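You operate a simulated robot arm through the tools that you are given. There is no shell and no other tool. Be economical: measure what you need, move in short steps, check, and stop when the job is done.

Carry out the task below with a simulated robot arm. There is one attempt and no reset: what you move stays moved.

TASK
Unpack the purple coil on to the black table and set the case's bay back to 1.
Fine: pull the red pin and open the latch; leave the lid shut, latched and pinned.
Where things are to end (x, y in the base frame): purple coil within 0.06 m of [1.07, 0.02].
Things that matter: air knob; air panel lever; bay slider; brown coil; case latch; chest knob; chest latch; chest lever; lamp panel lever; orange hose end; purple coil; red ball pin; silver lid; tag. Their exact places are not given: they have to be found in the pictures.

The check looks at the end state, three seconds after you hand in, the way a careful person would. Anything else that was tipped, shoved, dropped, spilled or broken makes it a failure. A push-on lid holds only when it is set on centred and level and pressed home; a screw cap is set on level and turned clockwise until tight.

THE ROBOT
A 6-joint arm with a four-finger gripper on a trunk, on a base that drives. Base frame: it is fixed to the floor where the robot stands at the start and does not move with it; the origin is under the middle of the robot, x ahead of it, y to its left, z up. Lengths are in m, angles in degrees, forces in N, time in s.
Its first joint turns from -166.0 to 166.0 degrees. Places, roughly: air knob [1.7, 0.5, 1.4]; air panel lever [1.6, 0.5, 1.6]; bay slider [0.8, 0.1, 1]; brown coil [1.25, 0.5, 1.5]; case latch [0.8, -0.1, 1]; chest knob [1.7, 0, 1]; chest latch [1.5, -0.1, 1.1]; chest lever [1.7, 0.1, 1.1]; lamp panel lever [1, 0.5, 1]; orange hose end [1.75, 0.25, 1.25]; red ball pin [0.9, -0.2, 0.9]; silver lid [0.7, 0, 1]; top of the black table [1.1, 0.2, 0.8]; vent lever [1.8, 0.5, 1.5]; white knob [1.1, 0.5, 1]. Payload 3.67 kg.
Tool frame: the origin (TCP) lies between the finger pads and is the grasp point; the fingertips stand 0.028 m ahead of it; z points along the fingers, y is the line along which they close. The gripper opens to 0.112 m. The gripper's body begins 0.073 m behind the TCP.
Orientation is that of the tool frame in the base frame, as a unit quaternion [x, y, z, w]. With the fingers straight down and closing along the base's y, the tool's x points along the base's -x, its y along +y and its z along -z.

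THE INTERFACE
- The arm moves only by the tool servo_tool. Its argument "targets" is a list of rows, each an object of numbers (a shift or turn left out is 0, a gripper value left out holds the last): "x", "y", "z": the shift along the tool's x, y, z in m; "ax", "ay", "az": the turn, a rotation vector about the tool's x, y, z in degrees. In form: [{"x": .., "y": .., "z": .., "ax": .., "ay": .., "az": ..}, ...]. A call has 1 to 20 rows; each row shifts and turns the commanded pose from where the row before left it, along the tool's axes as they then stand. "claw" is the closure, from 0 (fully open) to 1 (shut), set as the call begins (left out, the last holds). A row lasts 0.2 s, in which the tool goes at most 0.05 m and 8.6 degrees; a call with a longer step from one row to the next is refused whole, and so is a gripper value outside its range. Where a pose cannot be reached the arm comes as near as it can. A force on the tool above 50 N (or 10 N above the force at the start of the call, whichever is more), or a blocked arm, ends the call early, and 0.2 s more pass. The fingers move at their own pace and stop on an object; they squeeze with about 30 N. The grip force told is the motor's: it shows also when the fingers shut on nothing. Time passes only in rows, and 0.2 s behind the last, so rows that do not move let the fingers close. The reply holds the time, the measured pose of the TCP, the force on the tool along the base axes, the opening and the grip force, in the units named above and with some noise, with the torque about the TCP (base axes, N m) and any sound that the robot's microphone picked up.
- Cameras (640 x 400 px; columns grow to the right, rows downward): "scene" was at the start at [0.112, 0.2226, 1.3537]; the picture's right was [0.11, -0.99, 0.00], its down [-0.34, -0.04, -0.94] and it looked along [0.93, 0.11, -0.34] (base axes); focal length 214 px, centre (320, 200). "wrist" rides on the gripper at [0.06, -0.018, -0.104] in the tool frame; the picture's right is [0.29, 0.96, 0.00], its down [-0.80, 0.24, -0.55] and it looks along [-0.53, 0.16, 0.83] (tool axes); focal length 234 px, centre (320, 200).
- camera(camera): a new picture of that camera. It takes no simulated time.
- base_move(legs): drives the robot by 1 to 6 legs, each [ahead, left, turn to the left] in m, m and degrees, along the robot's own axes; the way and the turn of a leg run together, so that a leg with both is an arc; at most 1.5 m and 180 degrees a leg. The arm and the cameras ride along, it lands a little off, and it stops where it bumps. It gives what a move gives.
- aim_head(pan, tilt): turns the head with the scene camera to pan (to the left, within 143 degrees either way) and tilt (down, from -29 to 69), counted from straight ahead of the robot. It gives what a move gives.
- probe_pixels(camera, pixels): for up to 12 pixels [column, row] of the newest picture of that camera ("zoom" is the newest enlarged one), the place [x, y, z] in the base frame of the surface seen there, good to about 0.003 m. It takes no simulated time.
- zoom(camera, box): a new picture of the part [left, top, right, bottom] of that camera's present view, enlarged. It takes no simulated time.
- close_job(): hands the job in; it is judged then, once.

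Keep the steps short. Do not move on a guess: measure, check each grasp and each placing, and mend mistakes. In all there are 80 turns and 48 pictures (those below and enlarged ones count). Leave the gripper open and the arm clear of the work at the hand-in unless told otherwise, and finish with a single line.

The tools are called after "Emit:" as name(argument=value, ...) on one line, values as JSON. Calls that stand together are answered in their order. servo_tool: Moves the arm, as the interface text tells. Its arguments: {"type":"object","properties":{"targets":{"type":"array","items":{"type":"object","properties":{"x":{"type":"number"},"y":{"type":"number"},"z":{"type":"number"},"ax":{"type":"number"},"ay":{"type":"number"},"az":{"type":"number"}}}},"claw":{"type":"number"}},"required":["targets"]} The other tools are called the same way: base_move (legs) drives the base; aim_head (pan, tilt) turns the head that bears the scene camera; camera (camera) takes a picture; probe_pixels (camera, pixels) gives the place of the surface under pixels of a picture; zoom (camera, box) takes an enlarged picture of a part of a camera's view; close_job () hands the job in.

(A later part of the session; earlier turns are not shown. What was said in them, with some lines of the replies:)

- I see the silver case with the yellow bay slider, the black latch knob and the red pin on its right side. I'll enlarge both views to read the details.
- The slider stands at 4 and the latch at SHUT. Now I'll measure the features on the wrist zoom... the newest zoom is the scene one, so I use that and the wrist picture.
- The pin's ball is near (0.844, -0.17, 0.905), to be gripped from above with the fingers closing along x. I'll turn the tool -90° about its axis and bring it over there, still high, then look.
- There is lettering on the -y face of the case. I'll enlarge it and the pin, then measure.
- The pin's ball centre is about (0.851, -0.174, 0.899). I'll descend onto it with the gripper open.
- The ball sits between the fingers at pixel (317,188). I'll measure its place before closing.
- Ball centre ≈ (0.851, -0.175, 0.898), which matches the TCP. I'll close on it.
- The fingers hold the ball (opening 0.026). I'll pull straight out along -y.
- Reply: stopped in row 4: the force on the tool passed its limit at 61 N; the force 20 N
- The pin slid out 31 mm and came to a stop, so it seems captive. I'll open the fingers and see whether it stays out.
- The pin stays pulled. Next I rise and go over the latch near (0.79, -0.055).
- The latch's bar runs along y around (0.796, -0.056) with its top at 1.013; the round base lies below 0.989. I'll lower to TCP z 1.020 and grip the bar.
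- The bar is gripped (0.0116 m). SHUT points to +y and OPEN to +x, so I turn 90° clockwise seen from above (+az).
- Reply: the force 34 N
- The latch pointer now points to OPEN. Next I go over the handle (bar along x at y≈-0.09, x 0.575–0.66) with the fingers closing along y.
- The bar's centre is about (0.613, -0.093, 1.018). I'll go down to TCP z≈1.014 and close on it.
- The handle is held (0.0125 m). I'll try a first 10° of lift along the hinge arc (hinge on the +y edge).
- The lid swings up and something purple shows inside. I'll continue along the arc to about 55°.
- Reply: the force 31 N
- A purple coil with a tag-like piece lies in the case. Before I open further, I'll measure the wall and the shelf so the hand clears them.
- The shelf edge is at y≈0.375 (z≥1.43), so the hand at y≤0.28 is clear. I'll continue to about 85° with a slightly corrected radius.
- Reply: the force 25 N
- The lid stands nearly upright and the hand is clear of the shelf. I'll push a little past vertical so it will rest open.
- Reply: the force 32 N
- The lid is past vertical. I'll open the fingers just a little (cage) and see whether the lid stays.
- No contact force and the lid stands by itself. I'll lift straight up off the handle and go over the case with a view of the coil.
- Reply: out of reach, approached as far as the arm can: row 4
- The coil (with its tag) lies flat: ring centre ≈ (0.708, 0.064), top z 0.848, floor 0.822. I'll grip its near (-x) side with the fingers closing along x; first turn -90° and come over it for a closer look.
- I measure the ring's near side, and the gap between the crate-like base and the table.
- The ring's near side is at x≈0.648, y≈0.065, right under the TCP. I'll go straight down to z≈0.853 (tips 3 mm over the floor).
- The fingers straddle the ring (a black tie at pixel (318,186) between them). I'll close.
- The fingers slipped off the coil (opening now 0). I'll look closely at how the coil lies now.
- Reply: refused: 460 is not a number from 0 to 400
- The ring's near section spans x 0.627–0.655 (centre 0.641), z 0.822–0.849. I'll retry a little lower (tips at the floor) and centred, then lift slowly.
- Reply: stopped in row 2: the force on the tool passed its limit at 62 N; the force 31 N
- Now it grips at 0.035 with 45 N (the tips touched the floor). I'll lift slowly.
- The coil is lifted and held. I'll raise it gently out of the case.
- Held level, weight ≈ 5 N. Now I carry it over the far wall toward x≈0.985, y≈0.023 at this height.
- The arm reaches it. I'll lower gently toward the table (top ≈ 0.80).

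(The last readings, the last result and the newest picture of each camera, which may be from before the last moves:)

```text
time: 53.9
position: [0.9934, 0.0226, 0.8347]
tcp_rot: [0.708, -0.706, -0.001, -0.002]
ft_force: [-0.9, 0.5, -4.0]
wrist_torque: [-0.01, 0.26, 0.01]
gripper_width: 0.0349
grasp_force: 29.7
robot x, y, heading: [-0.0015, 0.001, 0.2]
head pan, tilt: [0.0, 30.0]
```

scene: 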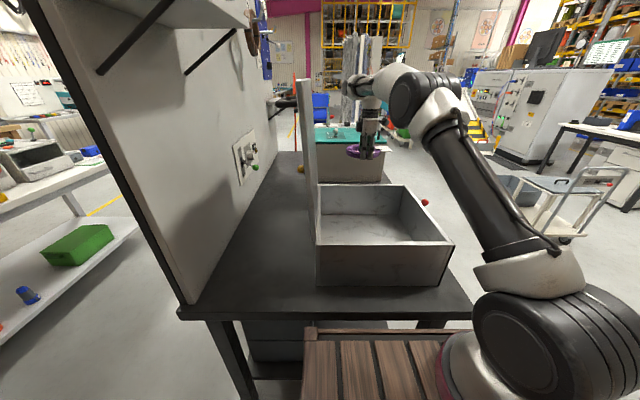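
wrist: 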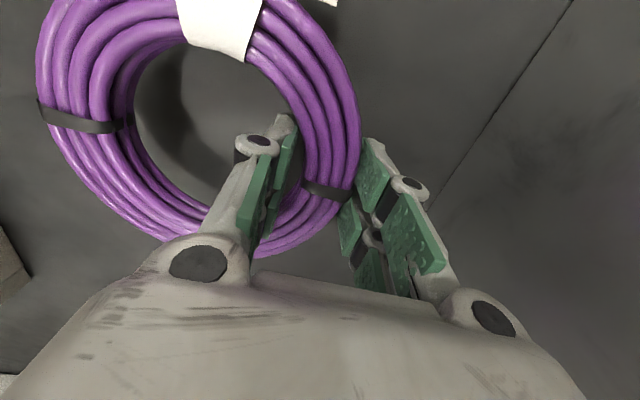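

The coil hangs level, centre ≈ (1.054, 0.02), about 4–5 mm above the table. I'll lower the rest and open.

Emit:
servo_tool(targets=[{"z": 0.002}, {"z": 0.002}, {"z": 0.001}, {}])

Emit:
servo_tool(targets=[{}, {}, {}, {"z": -0.02}, {"z": -0.04}, {"z": -0.05}, {"z": -0.05}, {"z": -0.05}, {"z": -0.03}, {}], claw=0.4)

Emit:
camera(camera="wrist")

```text
time: 54.9
position: [0.9954, 0.0239, 0.8305]
tcp_rot: [0.709, -0.706, -0.002, -0.002]
ft_force: [-0.2, -0.1, -5.1]
wrist_torque: [0.01, 0.26, 0.03]
gripper_width: 0.0349
grasp_force: 30.3
robot x, y, heading: [0.0013, -0.0007, 0.0]
head pan, tilt: [0.0, 30.0]
```

```text
time: 57.1
position: [0.9957, 0.022, 1.0711]
tcp_rot: [0.709, -0.706, -0.002, -0.001]
ft_force: [-0.7, -0.1, -0.7]
wrist_torque: [0.01, 0.01, -0.04]
gripper_width: 0.0671
grasp_force: 0.0
robot x, y, heading: [0.0011, -0.0013, 0.1]
head pan, tilt: [0.0, 30.0]
```

```text
14 pictures are left
```

wrist: 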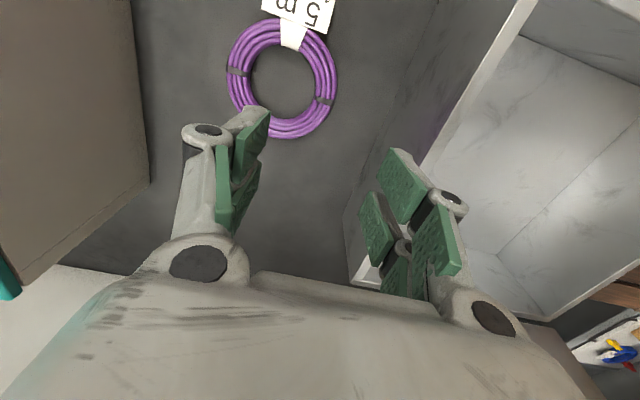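

Emit:
probe_pixels(camera="wrist", pixels=[[327, 75], [238, 75], [295, 128], [285, 25], [283, 80], [320, 10]])

```text
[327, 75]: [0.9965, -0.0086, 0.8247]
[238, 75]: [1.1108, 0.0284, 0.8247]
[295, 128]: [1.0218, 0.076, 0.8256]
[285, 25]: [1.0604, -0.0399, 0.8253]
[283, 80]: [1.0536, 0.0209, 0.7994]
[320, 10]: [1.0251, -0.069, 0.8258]
```

The coil lies flat on the table, centred ≈ (1.053, 0.018), within tolerance. Now I rise, go back over the case and turn the tool +90° to take the handle.

Emit:
servo_tool(targets=[{"z": -0.04}, {"z": -0.04}, {"y": 0.035, "z": -0.024}, {"y": 0.035, "z": -0.024}, {"y": 0.035, "z": -0.024}, {"y": 0.035, "z": -0.024}, {"y": 0.035, "z": -0.024}, {"y": 0.035, "z": -0.024}, {"y": 0.035, "z": -0.024}, {"y": 0.035, "z": -0.024}, {"y": 0.035, "z": -0.022}, {"y": 0.035, "z": -0.02}, {"y": 0.032}, {}], claw=0.5)

Emit:
servo_tool(targets=[{"az": 8.18}, {"az": 8.18}, {"az": 8.18}, {"az": 8.18}, {"az": 8.18}, {"az": 8.18}, {"az": 8.18}, {"az": 8.18}, {"az": 8.18}, {"az": 8.18}, {"az": 8.2}, {}])

Emit:
camera(camera="wrist")

```text
time: 60.1
position: [0.6013, 0.0174, 1.3814]
tcp_rot: [0.709, -0.706, -0.002, -0.002]
ft_force: [0.5, 0.3, 0.2]
wrist_torque: [-0.01, -0.02, -0.01]
gripper_width: 0.0559
grasp_force: 0.0
out of reach, approached as far as the arm can: row 2
robot x, y, heading: [-0.0011, 0.0009, -0.4]
head pan, tilt: [0.0, 30.0]
```

```text
time: 62.7
position: [0.6035, 0.0162, 1.3798]
tcp_rot: [-0.001, 1.0, 0.002, 0.0]
ft_force: [-0.8, 0.0, 0.8]
wrist_torque: [-0.01, 0.03, -0.01]
gripper_width: 0.0561
grasp_force: 0.0
robot x, y, heading: [0.0019, -0.001, -0.4]
head pan, tilt: [0.0, 30.0]
```

```text
13 pictures are left
```

wrist: 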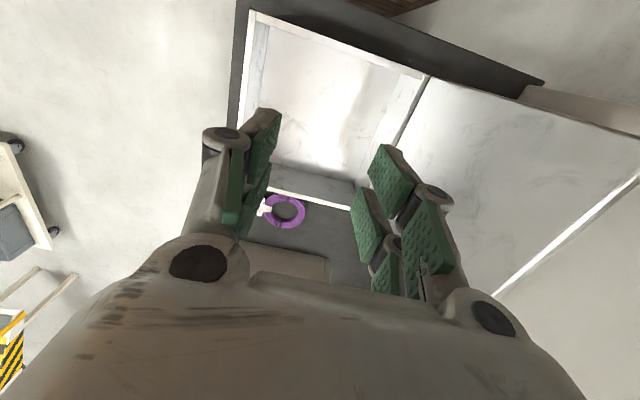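

I measure the lid's top edge before crossing over it.

Emit:
probe_pixels(camera="wrist", pixels=[[560, 238], [600, 203], [520, 274], [550, 150], [636, 172]])

```text
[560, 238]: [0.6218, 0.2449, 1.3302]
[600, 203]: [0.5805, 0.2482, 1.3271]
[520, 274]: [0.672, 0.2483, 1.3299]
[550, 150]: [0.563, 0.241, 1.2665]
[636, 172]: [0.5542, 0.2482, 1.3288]
```

The edge is at z 1.33, y≈0.25. I'll cross 35 mm above it to y=0.300 with the opening set to ≈0.04, then descend over the handle.

Emit:
servo_tool(targets=[{"z": -0.012, "x": -0.01}, {"y": 0.04}, {"y": 0.04}, {"y": 0.04}, {"y": 0.04}, {"y": 0.04}, {"y": 0.04}, {"y": 0.044}, {}], claw=0.62)

Emit:
camera(camera="wrist")

```text
time: 64.7
position: [0.6145, 0.3029, 1.3918]
tcp_rot: [-0.001, 1.0, 0.003, 0.001]
ft_force: [0.7, 0.2, 0.1]
wrist_torque: [0.02, 0.01, -0.02]
gripper_width: 0.0427
grasp_force: 0.0
robot x, y, heading: [0.0042, 0.0032, 0.1]
head pan, tilt: [0.0, 30.0]
```

```text
12 pictures are left
```

wrist: 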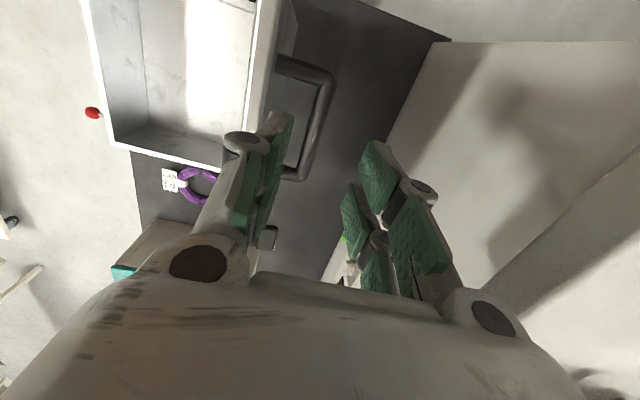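

Emit:
probe_pixels(camera="wrist", pixels=[[318, 120], [324, 90], [309, 155], [290, 172]])

```text
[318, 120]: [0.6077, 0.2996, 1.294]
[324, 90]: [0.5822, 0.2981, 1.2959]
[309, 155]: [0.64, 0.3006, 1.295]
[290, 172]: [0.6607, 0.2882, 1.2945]
```

The bar is at y≈0.299, z≈1.289. I'll descend to 1.286 and grip it.

Emit:
servo_tool(targets=[{"y": -0.004, "z": 0.03}, {"z": 0.03}, {"z": 0.03}, {"z": 0.016}, {}])

Emit:
servo_tool(targets=[{}, {}, {}], claw=1)

```text
time: 65.9
position: [0.6137, 0.2978, 1.2852]
tcp_rot: [-0.002, 1.0, 0.002, 0.0]
ft_force: [0.1, 0.6, -0.1]
wrist_torque: [0.03, -0.02, -0.01]
gripper_width: 0.0422
grasp_force: 0.1
robot x, y, heading: [-0.0, 0.0004, 0.1]
head pan, tilt: [0.0, 30.0]
```

```text
time: 66.7
position: [0.6127, 0.2978, 1.2869]
tcp_rot: [-0.001, 1.0, 0.002, 0.0]
ft_force: [-1.9, -1.0, -5.1]
wrist_torque: [0.0, -0.37, -0.4]
gripper_width: 0.0124
grasp_force: 45.1
robot x, y, heading: [0.0009, 0.0004, -0.0]
head pan, tilt: [0.0, 30.0]
```

Gripped. I'll bring the lid back along the arc (hinge refined to y 0.224, z 0.976), first half.

Emit:
servo_tool(targets=[{"y": -0.0291, "z": -0.0055}, {"y": -0.0278, "z": -0.0027}, {"y": -0.0279, "z": -0.0002}, {"y": -0.0278, "z": 0.0022}, {"y": -0.0275, "z": 0.0046}, {"y": -0.0271, "z": 0.007}, {"y": -0.0263, "z": 0.0093}, {"y": -0.0254, "z": 0.0116}, {"y": -0.0243, "z": 0.0137}, {}])

```text
time: 68.9
position: [0.6123, 0.0526, 1.2466]
tcp_rot: [-0.001, 1.0, 0.002, 0.001]
ft_force: [10.3, -0.8, -2.8]
wrist_torque: [0.03, -0.66, -0.39]
gripper_width: 0.0128
grasp_force: 44.7
robot x, y, heading: [0.0025, -0.0013, -0.1]
head pan, tilt: [0.0, 30.0]
```

Forces are small and the arc fits. I continue to almost closed.

Emit:
servo_tool(targets=[{"y": -0.023, "z": 0.0158}, {"y": -0.0215, "z": 0.0178}, {"y": -0.0199, "z": 0.0196}, {"y": -0.0182, "z": 0.0212}, {"y": -0.0162, "z": 0.0227}, {"y": -0.0141, "z": 0.0241}, {"y": -0.0121, "z": 0.0252}, {"y": -0.0097, "z": 0.0261}, {"y": -0.0075, "z": 0.0269}, {}])

Emit:
servo_tool(targets=[{"y": -0.0025, "z": 0.013}, {"y": -0.0015, "z": 0.009}, {"y": -0.001, "z": 0.005}, {"y": -0.0005, "z": 0.003}, {}])

Emit:
camera(camera="scene")

```text
time: 71.1
position: [0.6134, -0.0884, 1.0436]
tcp_rot: [-0.002, 1.0, 0.003, -0.002]
ft_force: [-9.8, -9.0, -3.7]
wrist_torque: [-0.1, 1.18, -0.34]
gripper_width: 0.013
grasp_force: 45.0
robot x, y, heading: [-0.0036, 0.0008, 0.3]
head pan, tilt: [0.0, 30.0]
```

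```text
time: 72.3
position: [0.6154, -0.0922, 1.0164]
tcp_rot: [-0.003, 1.0, 0.002, 0.002]
ft_force: [4.5, -0.5, 30.8]
wrist_torque: [0.01, -0.21, -0.97]
gripper_width: 0.0126
grasp_force: 44.8
robot x, y, heading: [0.0023, 0.0021, 0.0]
head pan, tilt: [0.0, 30.0]
```

```text
11 pictures are left
```

scene: 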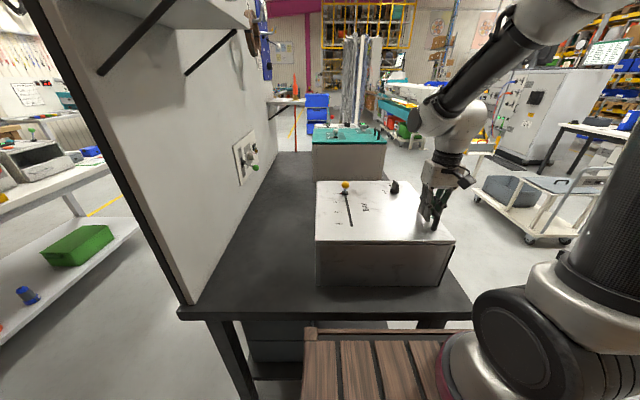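

The lid is shut (it now pushes back with 30 N). I'll release and go over the latch at (0.796, -0.056).

Emit:
servo_tool(targets=[{}, {}, {"z": -0.03}, {"z": -0.04}, {"z": -0.03}, {"x": -0.04, "y": 0.01}, {"x": -0.04, "y": 0.01}, {"x": -0.04, "y": 0.01}, {"x": -0.04, "y": 0.006}, {"x": -0.02}, {}], claw=0.4)

Emit:
camera(camera="wrist")

```text
time: 74.7
position: [0.7947, -0.0547, 1.1165]
tcp_rot: [-0.002, 1.0, 0.003, 0.0]
ft_force: [0.3, 0.6, 0.0]
wrist_torque: [0.0, -0.03, -0.01]
gripper_width: 0.0671
grasp_force: 0.1
robot x, y, heading: [-0.0005, -0.0007, -0.2]
head pan, tilt: [0.0, 30.0]
```

```text
10 pictures are left
```

wrist: 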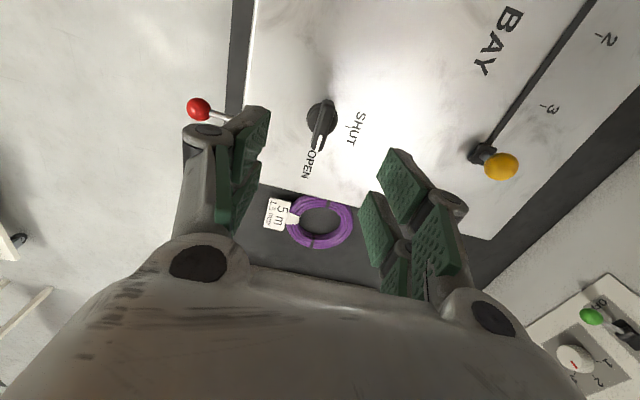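

Emit:
probe_pixels(camera="wrist", pixels=[[323, 108], [320, 125], [317, 142], [502, 166], [484, 152], [500, 185], [515, 130], [600, 15]])

Emit:
servo_tool(targets=[{"x": -0.001, "y": -0.001, "z": 0.04}, {"z": 0.04}, {"z": 0.018}, {}])

Emit:
servo_tool(targets=[{}, {}, {}], claw=1)

```text
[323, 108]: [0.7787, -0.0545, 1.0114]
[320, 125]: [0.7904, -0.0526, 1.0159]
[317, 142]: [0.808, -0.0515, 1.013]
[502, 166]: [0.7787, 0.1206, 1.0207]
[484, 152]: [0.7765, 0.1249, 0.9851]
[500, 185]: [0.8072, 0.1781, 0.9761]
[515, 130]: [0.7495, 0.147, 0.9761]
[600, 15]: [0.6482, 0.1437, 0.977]
```

```text
time: 75.7
position: [0.7942, -0.0547, 1.0202]
tcp_rot: [-0.002, 1.0, 0.002, 0.0]
ft_force: [0.6, 0.2, 0.7]
wrist_torque: [-0.04, 0.01, -0.02]
gripper_width: 0.0672
grasp_force: 0.1
robot x, y, heading: [-0.001, -0.0004, 0.0]
head pan, tilt: [0.0, 30.0]
```

```text
time: 76.5
position: [0.7948, -0.0501, 1.0202]
tcp_rot: [-0.002, 1.0, 0.004, 0.0]
ft_force: [-1.6, 38.8, -9.5]
wrist_torque: [0.94, -0.62, -0.06]
gripper_width: 0.0118
grasp_force: 45.3
robot x, y, heading: [0.0008, 0.0018, 0.0]
head pan, tilt: [0.0, 30.0]
```

The bar is gripped, but the grip pulled sideways (39 N in y). I'll relieve it by 4 mm, then turn the latch back 90° to SHUT.

Emit:
servo_tool(targets=[{"y": 0.004}, {}])

Emit:
servo_tool(targets=[{"az": -7.5}, {"az": -7.5}, {"az": -7.5}, {"az": -7.5}, {"az": -7.5}, {"az": -7.5}, {"az": -7.5}, {"az": -7.5}, {"az": -7.5}, {"az": -7.5}, {"az": -7.5}, {"az": -7.5}, {}])

```text
time: 77.1
position: [0.7942, -0.0521, 1.0196]
tcp_rot: [-0.002, 1.0, 0.001, -0.001]
ft_force: [-8.7, 20.8, -8.0]
wrist_torque: [0.47, -0.66, -0.04]
gripper_width: 0.0122
grasp_force: 44.6
robot x, y, heading: [-0.0005, 0.002, 0.2]
head pan, tilt: [0.0, 30.0]
```

```text
time: 79.9
position: [0.7954, -0.0521, 1.0192]
tcp_rot: [0.709, -0.705, -0.001, -0.002]
ft_force: [-6.4, 18.0, 29.1]
wrist_torque: [0.57, 0.15, -0.12]
gripper_width: 0.0121
grasp_force: 45.0
robot x, y, heading: [-0.0006, 0.0036, 0.1]
head pan, tilt: [0.0, 30.0]
```

The latch is turned back. I'll release, rise, and move over the bay slider's yellow ball, checking both in one picture.

Emit:
servo_tool(targets=[{}, {}, {"z": -0.04}, {"z": -0.04}, {"z": -0.03}, {"x": -0.04, "y": 0.01}, {"x": -0.04, "y": 0.01}, {"x": -0.04, "y": 0.004}, {"x": -0.04}, {"x": -0.018}, {}], claw=0.3)

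Emit:
camera(camera="wrist")

```text
time: 82.3
position: [0.7686, 0.1261, 1.1292]
tcp_rot: [0.708, -0.706, -0.003, -0.002]
ft_force: [-0.4, -0.3, -0.3]
wrist_torque: [0.0, 0.0, 0.02]
gripper_width: 0.0787
grasp_force: 0.1
robot x, y, heading: [-0.0007, 0.0024, 0.1]
head pan, tilt: [0.0, 30.0]
```

```text
9 pictures are left
```

wrist: 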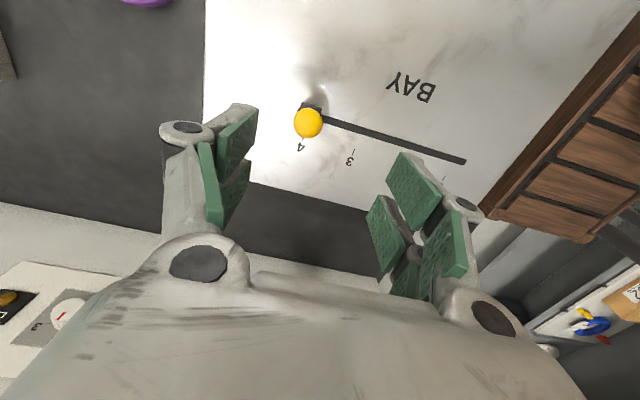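

Emit:
probe_pixels(camera="wrist", pixels=[[308, 122], [308, 110], [308, 136], [295, 122], [322, 122], [312, 106], [465, 161], [302, 140], [353, 152], [445, 155]])

```text
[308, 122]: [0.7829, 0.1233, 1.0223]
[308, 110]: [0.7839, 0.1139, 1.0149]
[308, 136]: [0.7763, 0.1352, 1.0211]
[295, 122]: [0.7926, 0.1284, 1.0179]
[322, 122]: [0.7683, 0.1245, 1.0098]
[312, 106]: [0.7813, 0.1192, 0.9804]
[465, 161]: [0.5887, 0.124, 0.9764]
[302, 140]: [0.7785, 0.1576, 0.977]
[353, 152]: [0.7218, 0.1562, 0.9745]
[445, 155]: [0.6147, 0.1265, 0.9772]
```

The ball's centre is ≈ (0.780, 0.125, 1.012); the ticks for 4 and 3 are at x 0.779 and 0.722, so 1 is near 0.603. I'll lower and grip the ball.

Emit:
servo_tool(targets=[{"y": -0.011, "x": 0.001, "z": 0.04}, {"z": 0.04}, {"z": 0.033}, {}])

Emit:
servo_tool(targets=[{}, {}, {}], claw=1)

```text
time: 83.3
position: [0.7815, 0.1253, 1.0175]
tcp_rot: [0.709, -0.705, -0.002, -0.002]
ft_force: [0.2, -1.2, 0.0]
wrist_torque: [-0.02, 0.0, -0.02]
gripper_width: 0.0782
grasp_force: 0.1
robot x, y, heading: [0.0001, -0.0008, 0.2]
head pan, tilt: [0.0, 30.0]
```

```text
time: 84.1
position: [0.7801, 0.1245, 1.0175]
tcp_rot: [0.709, -0.706, -0.003, -0.001]
ft_force: [-11.6, 0.3, -2.9]
wrist_torque: [-0.07, 0.12, 0.06]
gripper_width: 0.0257
grasp_force: 44.9
robot x, y, heading: [-0.0016, 0.0035, 0.4]
head pan, tilt: [0.0, 30.0]
```

The ball is held (0.026). I'll slide it along the slot (-x) toward 1.

Emit:
servo_tool(targets=[{"y": 0.01}, {"y": 0.02}, {"y": 0.02}, {"y": 0.02}, {"y": 0.02}, {"y": 0.02}, {"y": 0.02}, {"y": 0.02}, {"y": 0.017}, {"y": 0.01}, {}])

Emit:
camera(camera="scene")

```text
time: 86.5
position: [0.6042, 0.124, 1.017]
tcp_rot: [0.708, -0.706, -0.002, -0.002]
ft_force: [-3.5, 1.8, 17.7]
wrist_torque: [0.46, 0.04, -0.01]
gripper_width: 0.0255
grasp_force: 45.1
robot x, y, heading: [-0.0003, 0.0002, 0.1]
head pan, tilt: [0.0, 30.0]
```

```text
8 pictures are left
```

scene: 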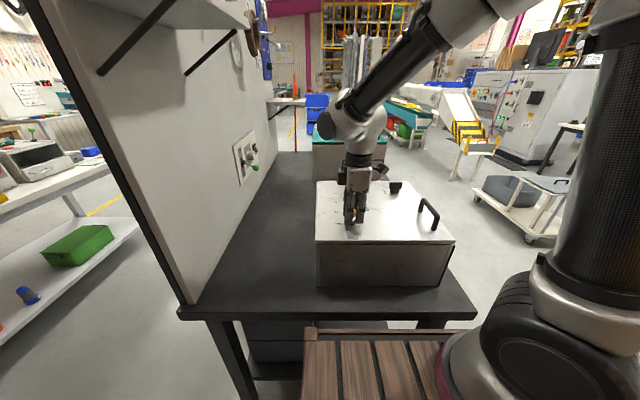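

It slid freely to x≈0.604. I'll release, rise, and check it against the "1" tick.

Emit:
servo_tool(targets=[{}, {}, {"z": -0.04}, {"z": -0.05}, {"z": -0.05}, {"z": -0.02, "y": -0.02}, {"x": 0.03, "y": -0.03}, {}], claw=0.3)

Emit:
camera(camera="wrist")

```text
time: 88.3
position: [0.6543, 0.0955, 1.1751]
tcp_rot: [0.708, -0.706, -0.003, -0.002]
ft_force: [0.0, -0.3, -0.3]
wrist_torque: [0.01, 0.03, -0.01]
gripper_width: 0.0783
grasp_force: 0.0
robot x, y, heading: [0.0, 0.0031, 0.3]
head pan, tilt: [0.0, 30.0]
```

```text
7 pictures are left
```

wrist: 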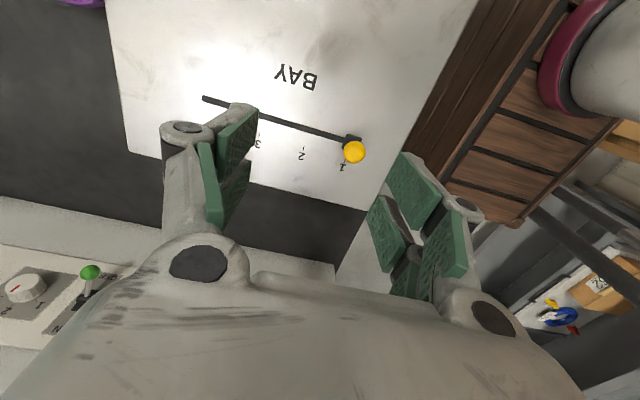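

Emit:
zoom(camera="wrist", box=[260, 100, 400, 190])

Emit:
probe_pixels(camera="wrist", pixels=[[343, 163], [302, 149], [258, 136], [353, 152], [349, 138], [342, 168]])

```text
4.44 times, centred on (330, 145) of wrist
```

zoom: 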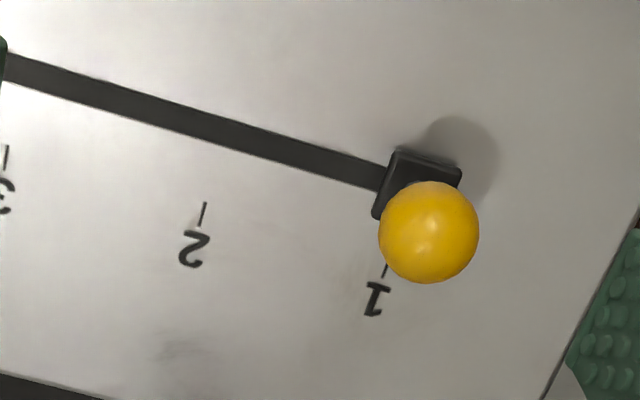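

```text
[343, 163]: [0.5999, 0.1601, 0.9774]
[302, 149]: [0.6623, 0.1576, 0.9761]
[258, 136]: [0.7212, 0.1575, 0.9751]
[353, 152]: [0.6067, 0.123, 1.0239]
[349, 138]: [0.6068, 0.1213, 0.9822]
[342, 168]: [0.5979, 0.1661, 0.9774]
```

The ticks are at x 0.721, 0.661, 0.601 (spacing 0.060), so the slider is about 4 mm short of 1. I'll grip the ball again and nudge it -4 mm.

Emit:
servo_tool(targets=[{"x": -0.015, "y": 0.025}, {"x": -0.014, "y": 0.025}, {"z": 0.04}, {"z": 0.04}, {"z": 0.04}, {"z": 0.0375}, {}])

Emit:
servo_tool(targets=[{}, {}, {}], claw=1)

Emit:
servo_tool(targets=[{"y": 0.002}, {"y": 0.002}, {}])

```text
time: 89.9
position: [0.604, 0.1228, 1.0191]
tcp_rot: [0.708, -0.706, -0.002, -0.002]
ft_force: [0.4, -0.6, 0.6]
wrist_torque: [-0.01, 0.0, -0.01]
gripper_width: 0.0787
grasp_force: 0.0
robot x, y, heading: [0.0008, -0.0023, -0.0]
head pan, tilt: [0.0, 30.0]
```

```text
time: 90.7
position: [0.6037, 0.1232, 1.0181]
tcp_rot: [0.709, -0.706, -0.002, -0.001]
ft_force: [-4.0, 0.7, -3.4]
wrist_torque: [-0.01, 0.03, 0.03]
gripper_width: 0.0259
grasp_force: 45.4
robot x, y, heading: [-0.0008, 0.0046, 0.1]
head pan, tilt: [0.0, 30.0]
```

```text
time: 91.5
position: [0.6013, 0.1227, 1.019]
tcp_rot: [0.709, -0.706, -0.003, -0.001]
ft_force: [-0.7, 2.4, -14.7]
wrist_torque: [-0.03, 0.01, 0.0]
gripper_width: 0.0261
grasp_force: 45.1
robot x, y, heading: [0.0017, 0.0002, 0.0]
head pan, tilt: [0.0, 30.0]
```

The slider is now at x≈0.601. I'll release, rise, and cross to above the pin's ball at (0.851, -0.207).

Emit:
servo_tool(targets=[{}, {}, {"z": -0.04}, {"z": -0.05}, {"z": -0.03}, {"x": 0.037, "y": -0.028}, {"x": 0.037, "y": -0.028}, {"x": 0.037, "y": -0.028}, {"x": 0.037, "y": -0.028}, {"x": 0.037, "y": -0.028}, {"x": 0.037, "y": -0.028}, {"x": 0.037, "y": -0.028}, {"x": 0.037, "y": -0.028}, {"x": 0.034, "y": -0.026}, {}], claw=0.3)

Emit:
camera(camera="wrist")

```text
time: 94.7
position: [0.8498, -0.2063, 1.1358]
tcp_rot: [0.708, -0.706, -0.002, -0.002]
ft_force: [-0.1, 0.4, -0.1]
wrist_torque: [0.02, -0.02, -0.01]
gripper_width: 0.0786
grasp_force: 0.1
robot x, y, heading: [0.0011, -0.0005, 0.1]
head pan, tilt: [0.0, 30.0]
```

```text
5 pictures are left
```

wrist: 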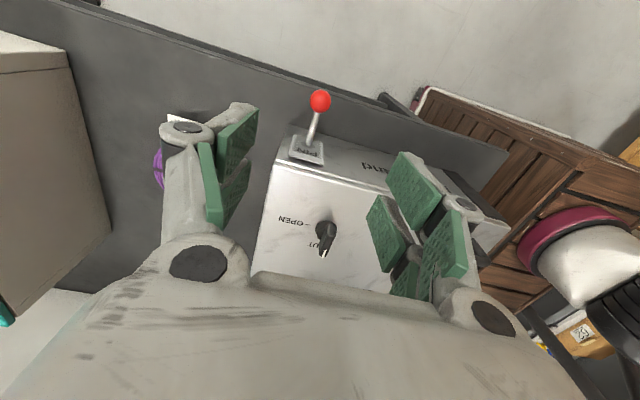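

The latch points to SHUT and the pin is still out. I'll descend to z≈0.898 and grip the ball.

Emit:
servo_tool(targets=[{"z": 0.04, "y": -0.001}, {"z": 0.05}, {"z": 0.05}, {"z": 0.04}, {"z": 0.03}, {"z": 0.02}, {"z": 0.008}, {}])

Emit:
servo_tool(targets=[{}, {}, {}], claw=1)

Emit:
servo_tool(targets=[{"x": -0.008}, {"x": -0.008}, {"x": -0.008}, {"x": -0.006}, {"x": -0.003}, {}])

```text
time: 96.5
position: [0.8526, -0.2071, 0.8987]
tcp_rot: [0.709, -0.706, -0.002, -0.003]
ft_force: [0.4, -0.1, 0.5]
wrist_torque: [-0.01, 0.02, 0.0]
gripper_width: 0.0783
grasp_force: 0.1
robot x, y, heading: [0.0017, 0.0001, 0.0]
head pan, tilt: [0.0, 30.0]
```

```text
time: 97.3
position: [0.8505, -0.2074, 0.8988]
tcp_rot: [0.709, -0.706, -0.003, -0.001]
ft_force: [-26.5, 1.2, 1.0]
wrist_torque: [0.02, 0.07, 0.14]
gripper_width: 0.0273
grasp_force: 45.0
robot x, y, heading: [-0.0022, 0.0006, -0.0]
head pan, tilt: [0.0, 30.0]
```

```text
time: 98.7
position: [0.8499, -0.1715, 0.8987]
tcp_rot: [0.709, -0.705, -0.004, -0.001]
ft_force: [-40.7, -12.3, -3.4]
wrist_torque: [-0.33, 0.08, 0.07]
gripper_width: 0.0264
grasp_force: 45.3
robot x, y, heading: [0.0022, 0.0031, 0.0]
head pan, tilt: [0.0, 30.0]
```

The pin moved 36 mm in and now resists with 12 N. I'll press a little more to be sure it is home.

Emit:
servo_tool(targets=[{"x": -0.002}, {"x": -0.001}, {}])

Emit:
servo_tool(targets=[{}, {}, {"z": -0.04}, {"z": -0.05}, {"z": -0.05}, {"z": -0.05}, {"z": -0.05}, {"z": -0.04}, {"y": 0.03}, {"y": 0.03}, {}], claw=0.2)

Emit:
camera(camera="wrist")

```text
time: 99.5
position: [0.849, -0.1714, 0.8989]
tcp_rot: [0.708, -0.706, -0.003, 0.0]
ft_force: [-34.5, -31.4, -13.4]
wrist_torque: [-0.32, 0.0, 0.2]
gripper_width: 0.0259
grasp_force: 44.9
robot x, y, heading: [-0.0019, -0.0026, -0.1]
head pan, tilt: [0.0, 30.0]
```

```text
time: 101.9
position: [0.7922, -0.1707, 1.1806]
tcp_rot: [0.708, -0.706, -0.002, -0.001]
ft_force: [0.0, 0.5, -0.1]
wrist_torque: [0.01, 0.01, 0.0]
gripper_width: 0.0895
grasp_force: 0.1
robot x, y, heading: [0.0014, 0.0031, 0.0]
head pan, tilt: [0.0, 30.0]
```

```text
4 pictures are left
```

wrist: 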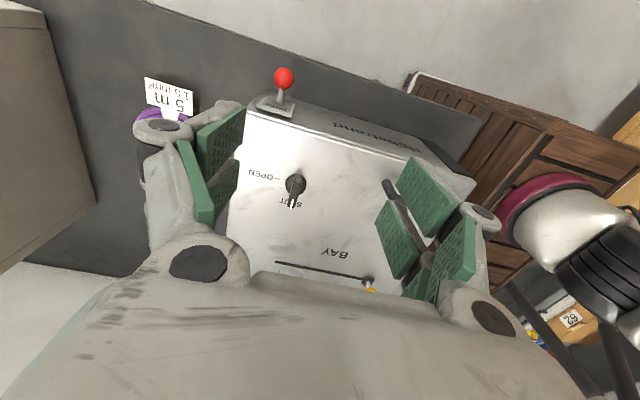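

Pin home by force. I'll verify pin, latch and slider in an enlarged view.

Emit:
zoom(camera="wrist", box=[220, 60, 420, 300])

Emit:
probe_pixels(camera="wrist", pixels=[[284, 77], [284, 70], [281, 93], [369, 290], [250, 110], [370, 281]])

Emit:
zoom(camera="scene", box=[290, 110, 470, 300])

```text
1.67 times, centred on (320, 180) of wrist
```

zoom: 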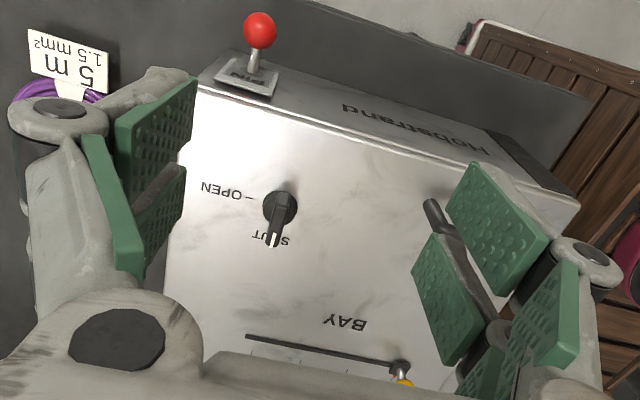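

```text
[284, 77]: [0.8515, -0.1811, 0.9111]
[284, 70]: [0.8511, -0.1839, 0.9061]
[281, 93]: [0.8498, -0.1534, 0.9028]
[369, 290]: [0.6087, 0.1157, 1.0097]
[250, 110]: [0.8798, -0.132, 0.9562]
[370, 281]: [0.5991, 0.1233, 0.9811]
```

```text
2.11 times, centred on (380, 205) of scene
```

zoom: 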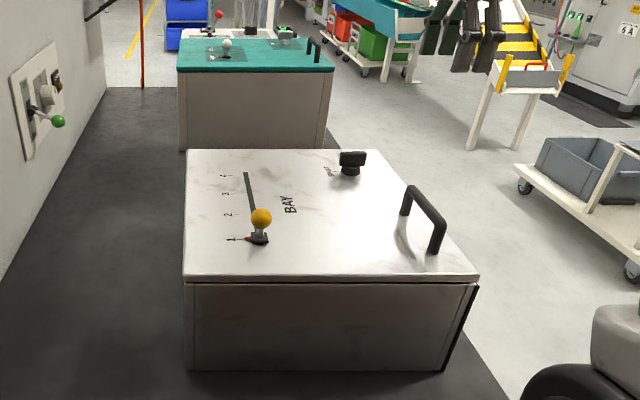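

Everything checks: pin home, latch at SHUT, slider pointer on 1, lid flush, coil on the table. I'll open the gripper fully and rise clear.

Emit:
servo_tool(targets=[{"z": -0.05}, {"z": -0.05}, {"z": -0.04}, {}, {}], claw=0)

Emit:
close_job()

```text
time: 103.1
position: [0.795, -0.1734, 1.3211]
tcp_rot: [0.708, -0.706, -0.002, -0.002]
ft_force: [0.3, -0.3, 0.9]
wrist_torque: [0.0, 0.03, 0.0]
gripper_width: 0.1123
grasp_force: 0.1
robot x, y, heading: [-0.0003, 0.0002, 0.2]
head pan, tilt: [0.0, 30.0]
```

```text
The job is handed in.
```

The purple coil is on the black table at about (1.053, 0.018), the bay slider is set to 1, and the lid is shut, latched and pinned, with the gripper open and the arm clear.
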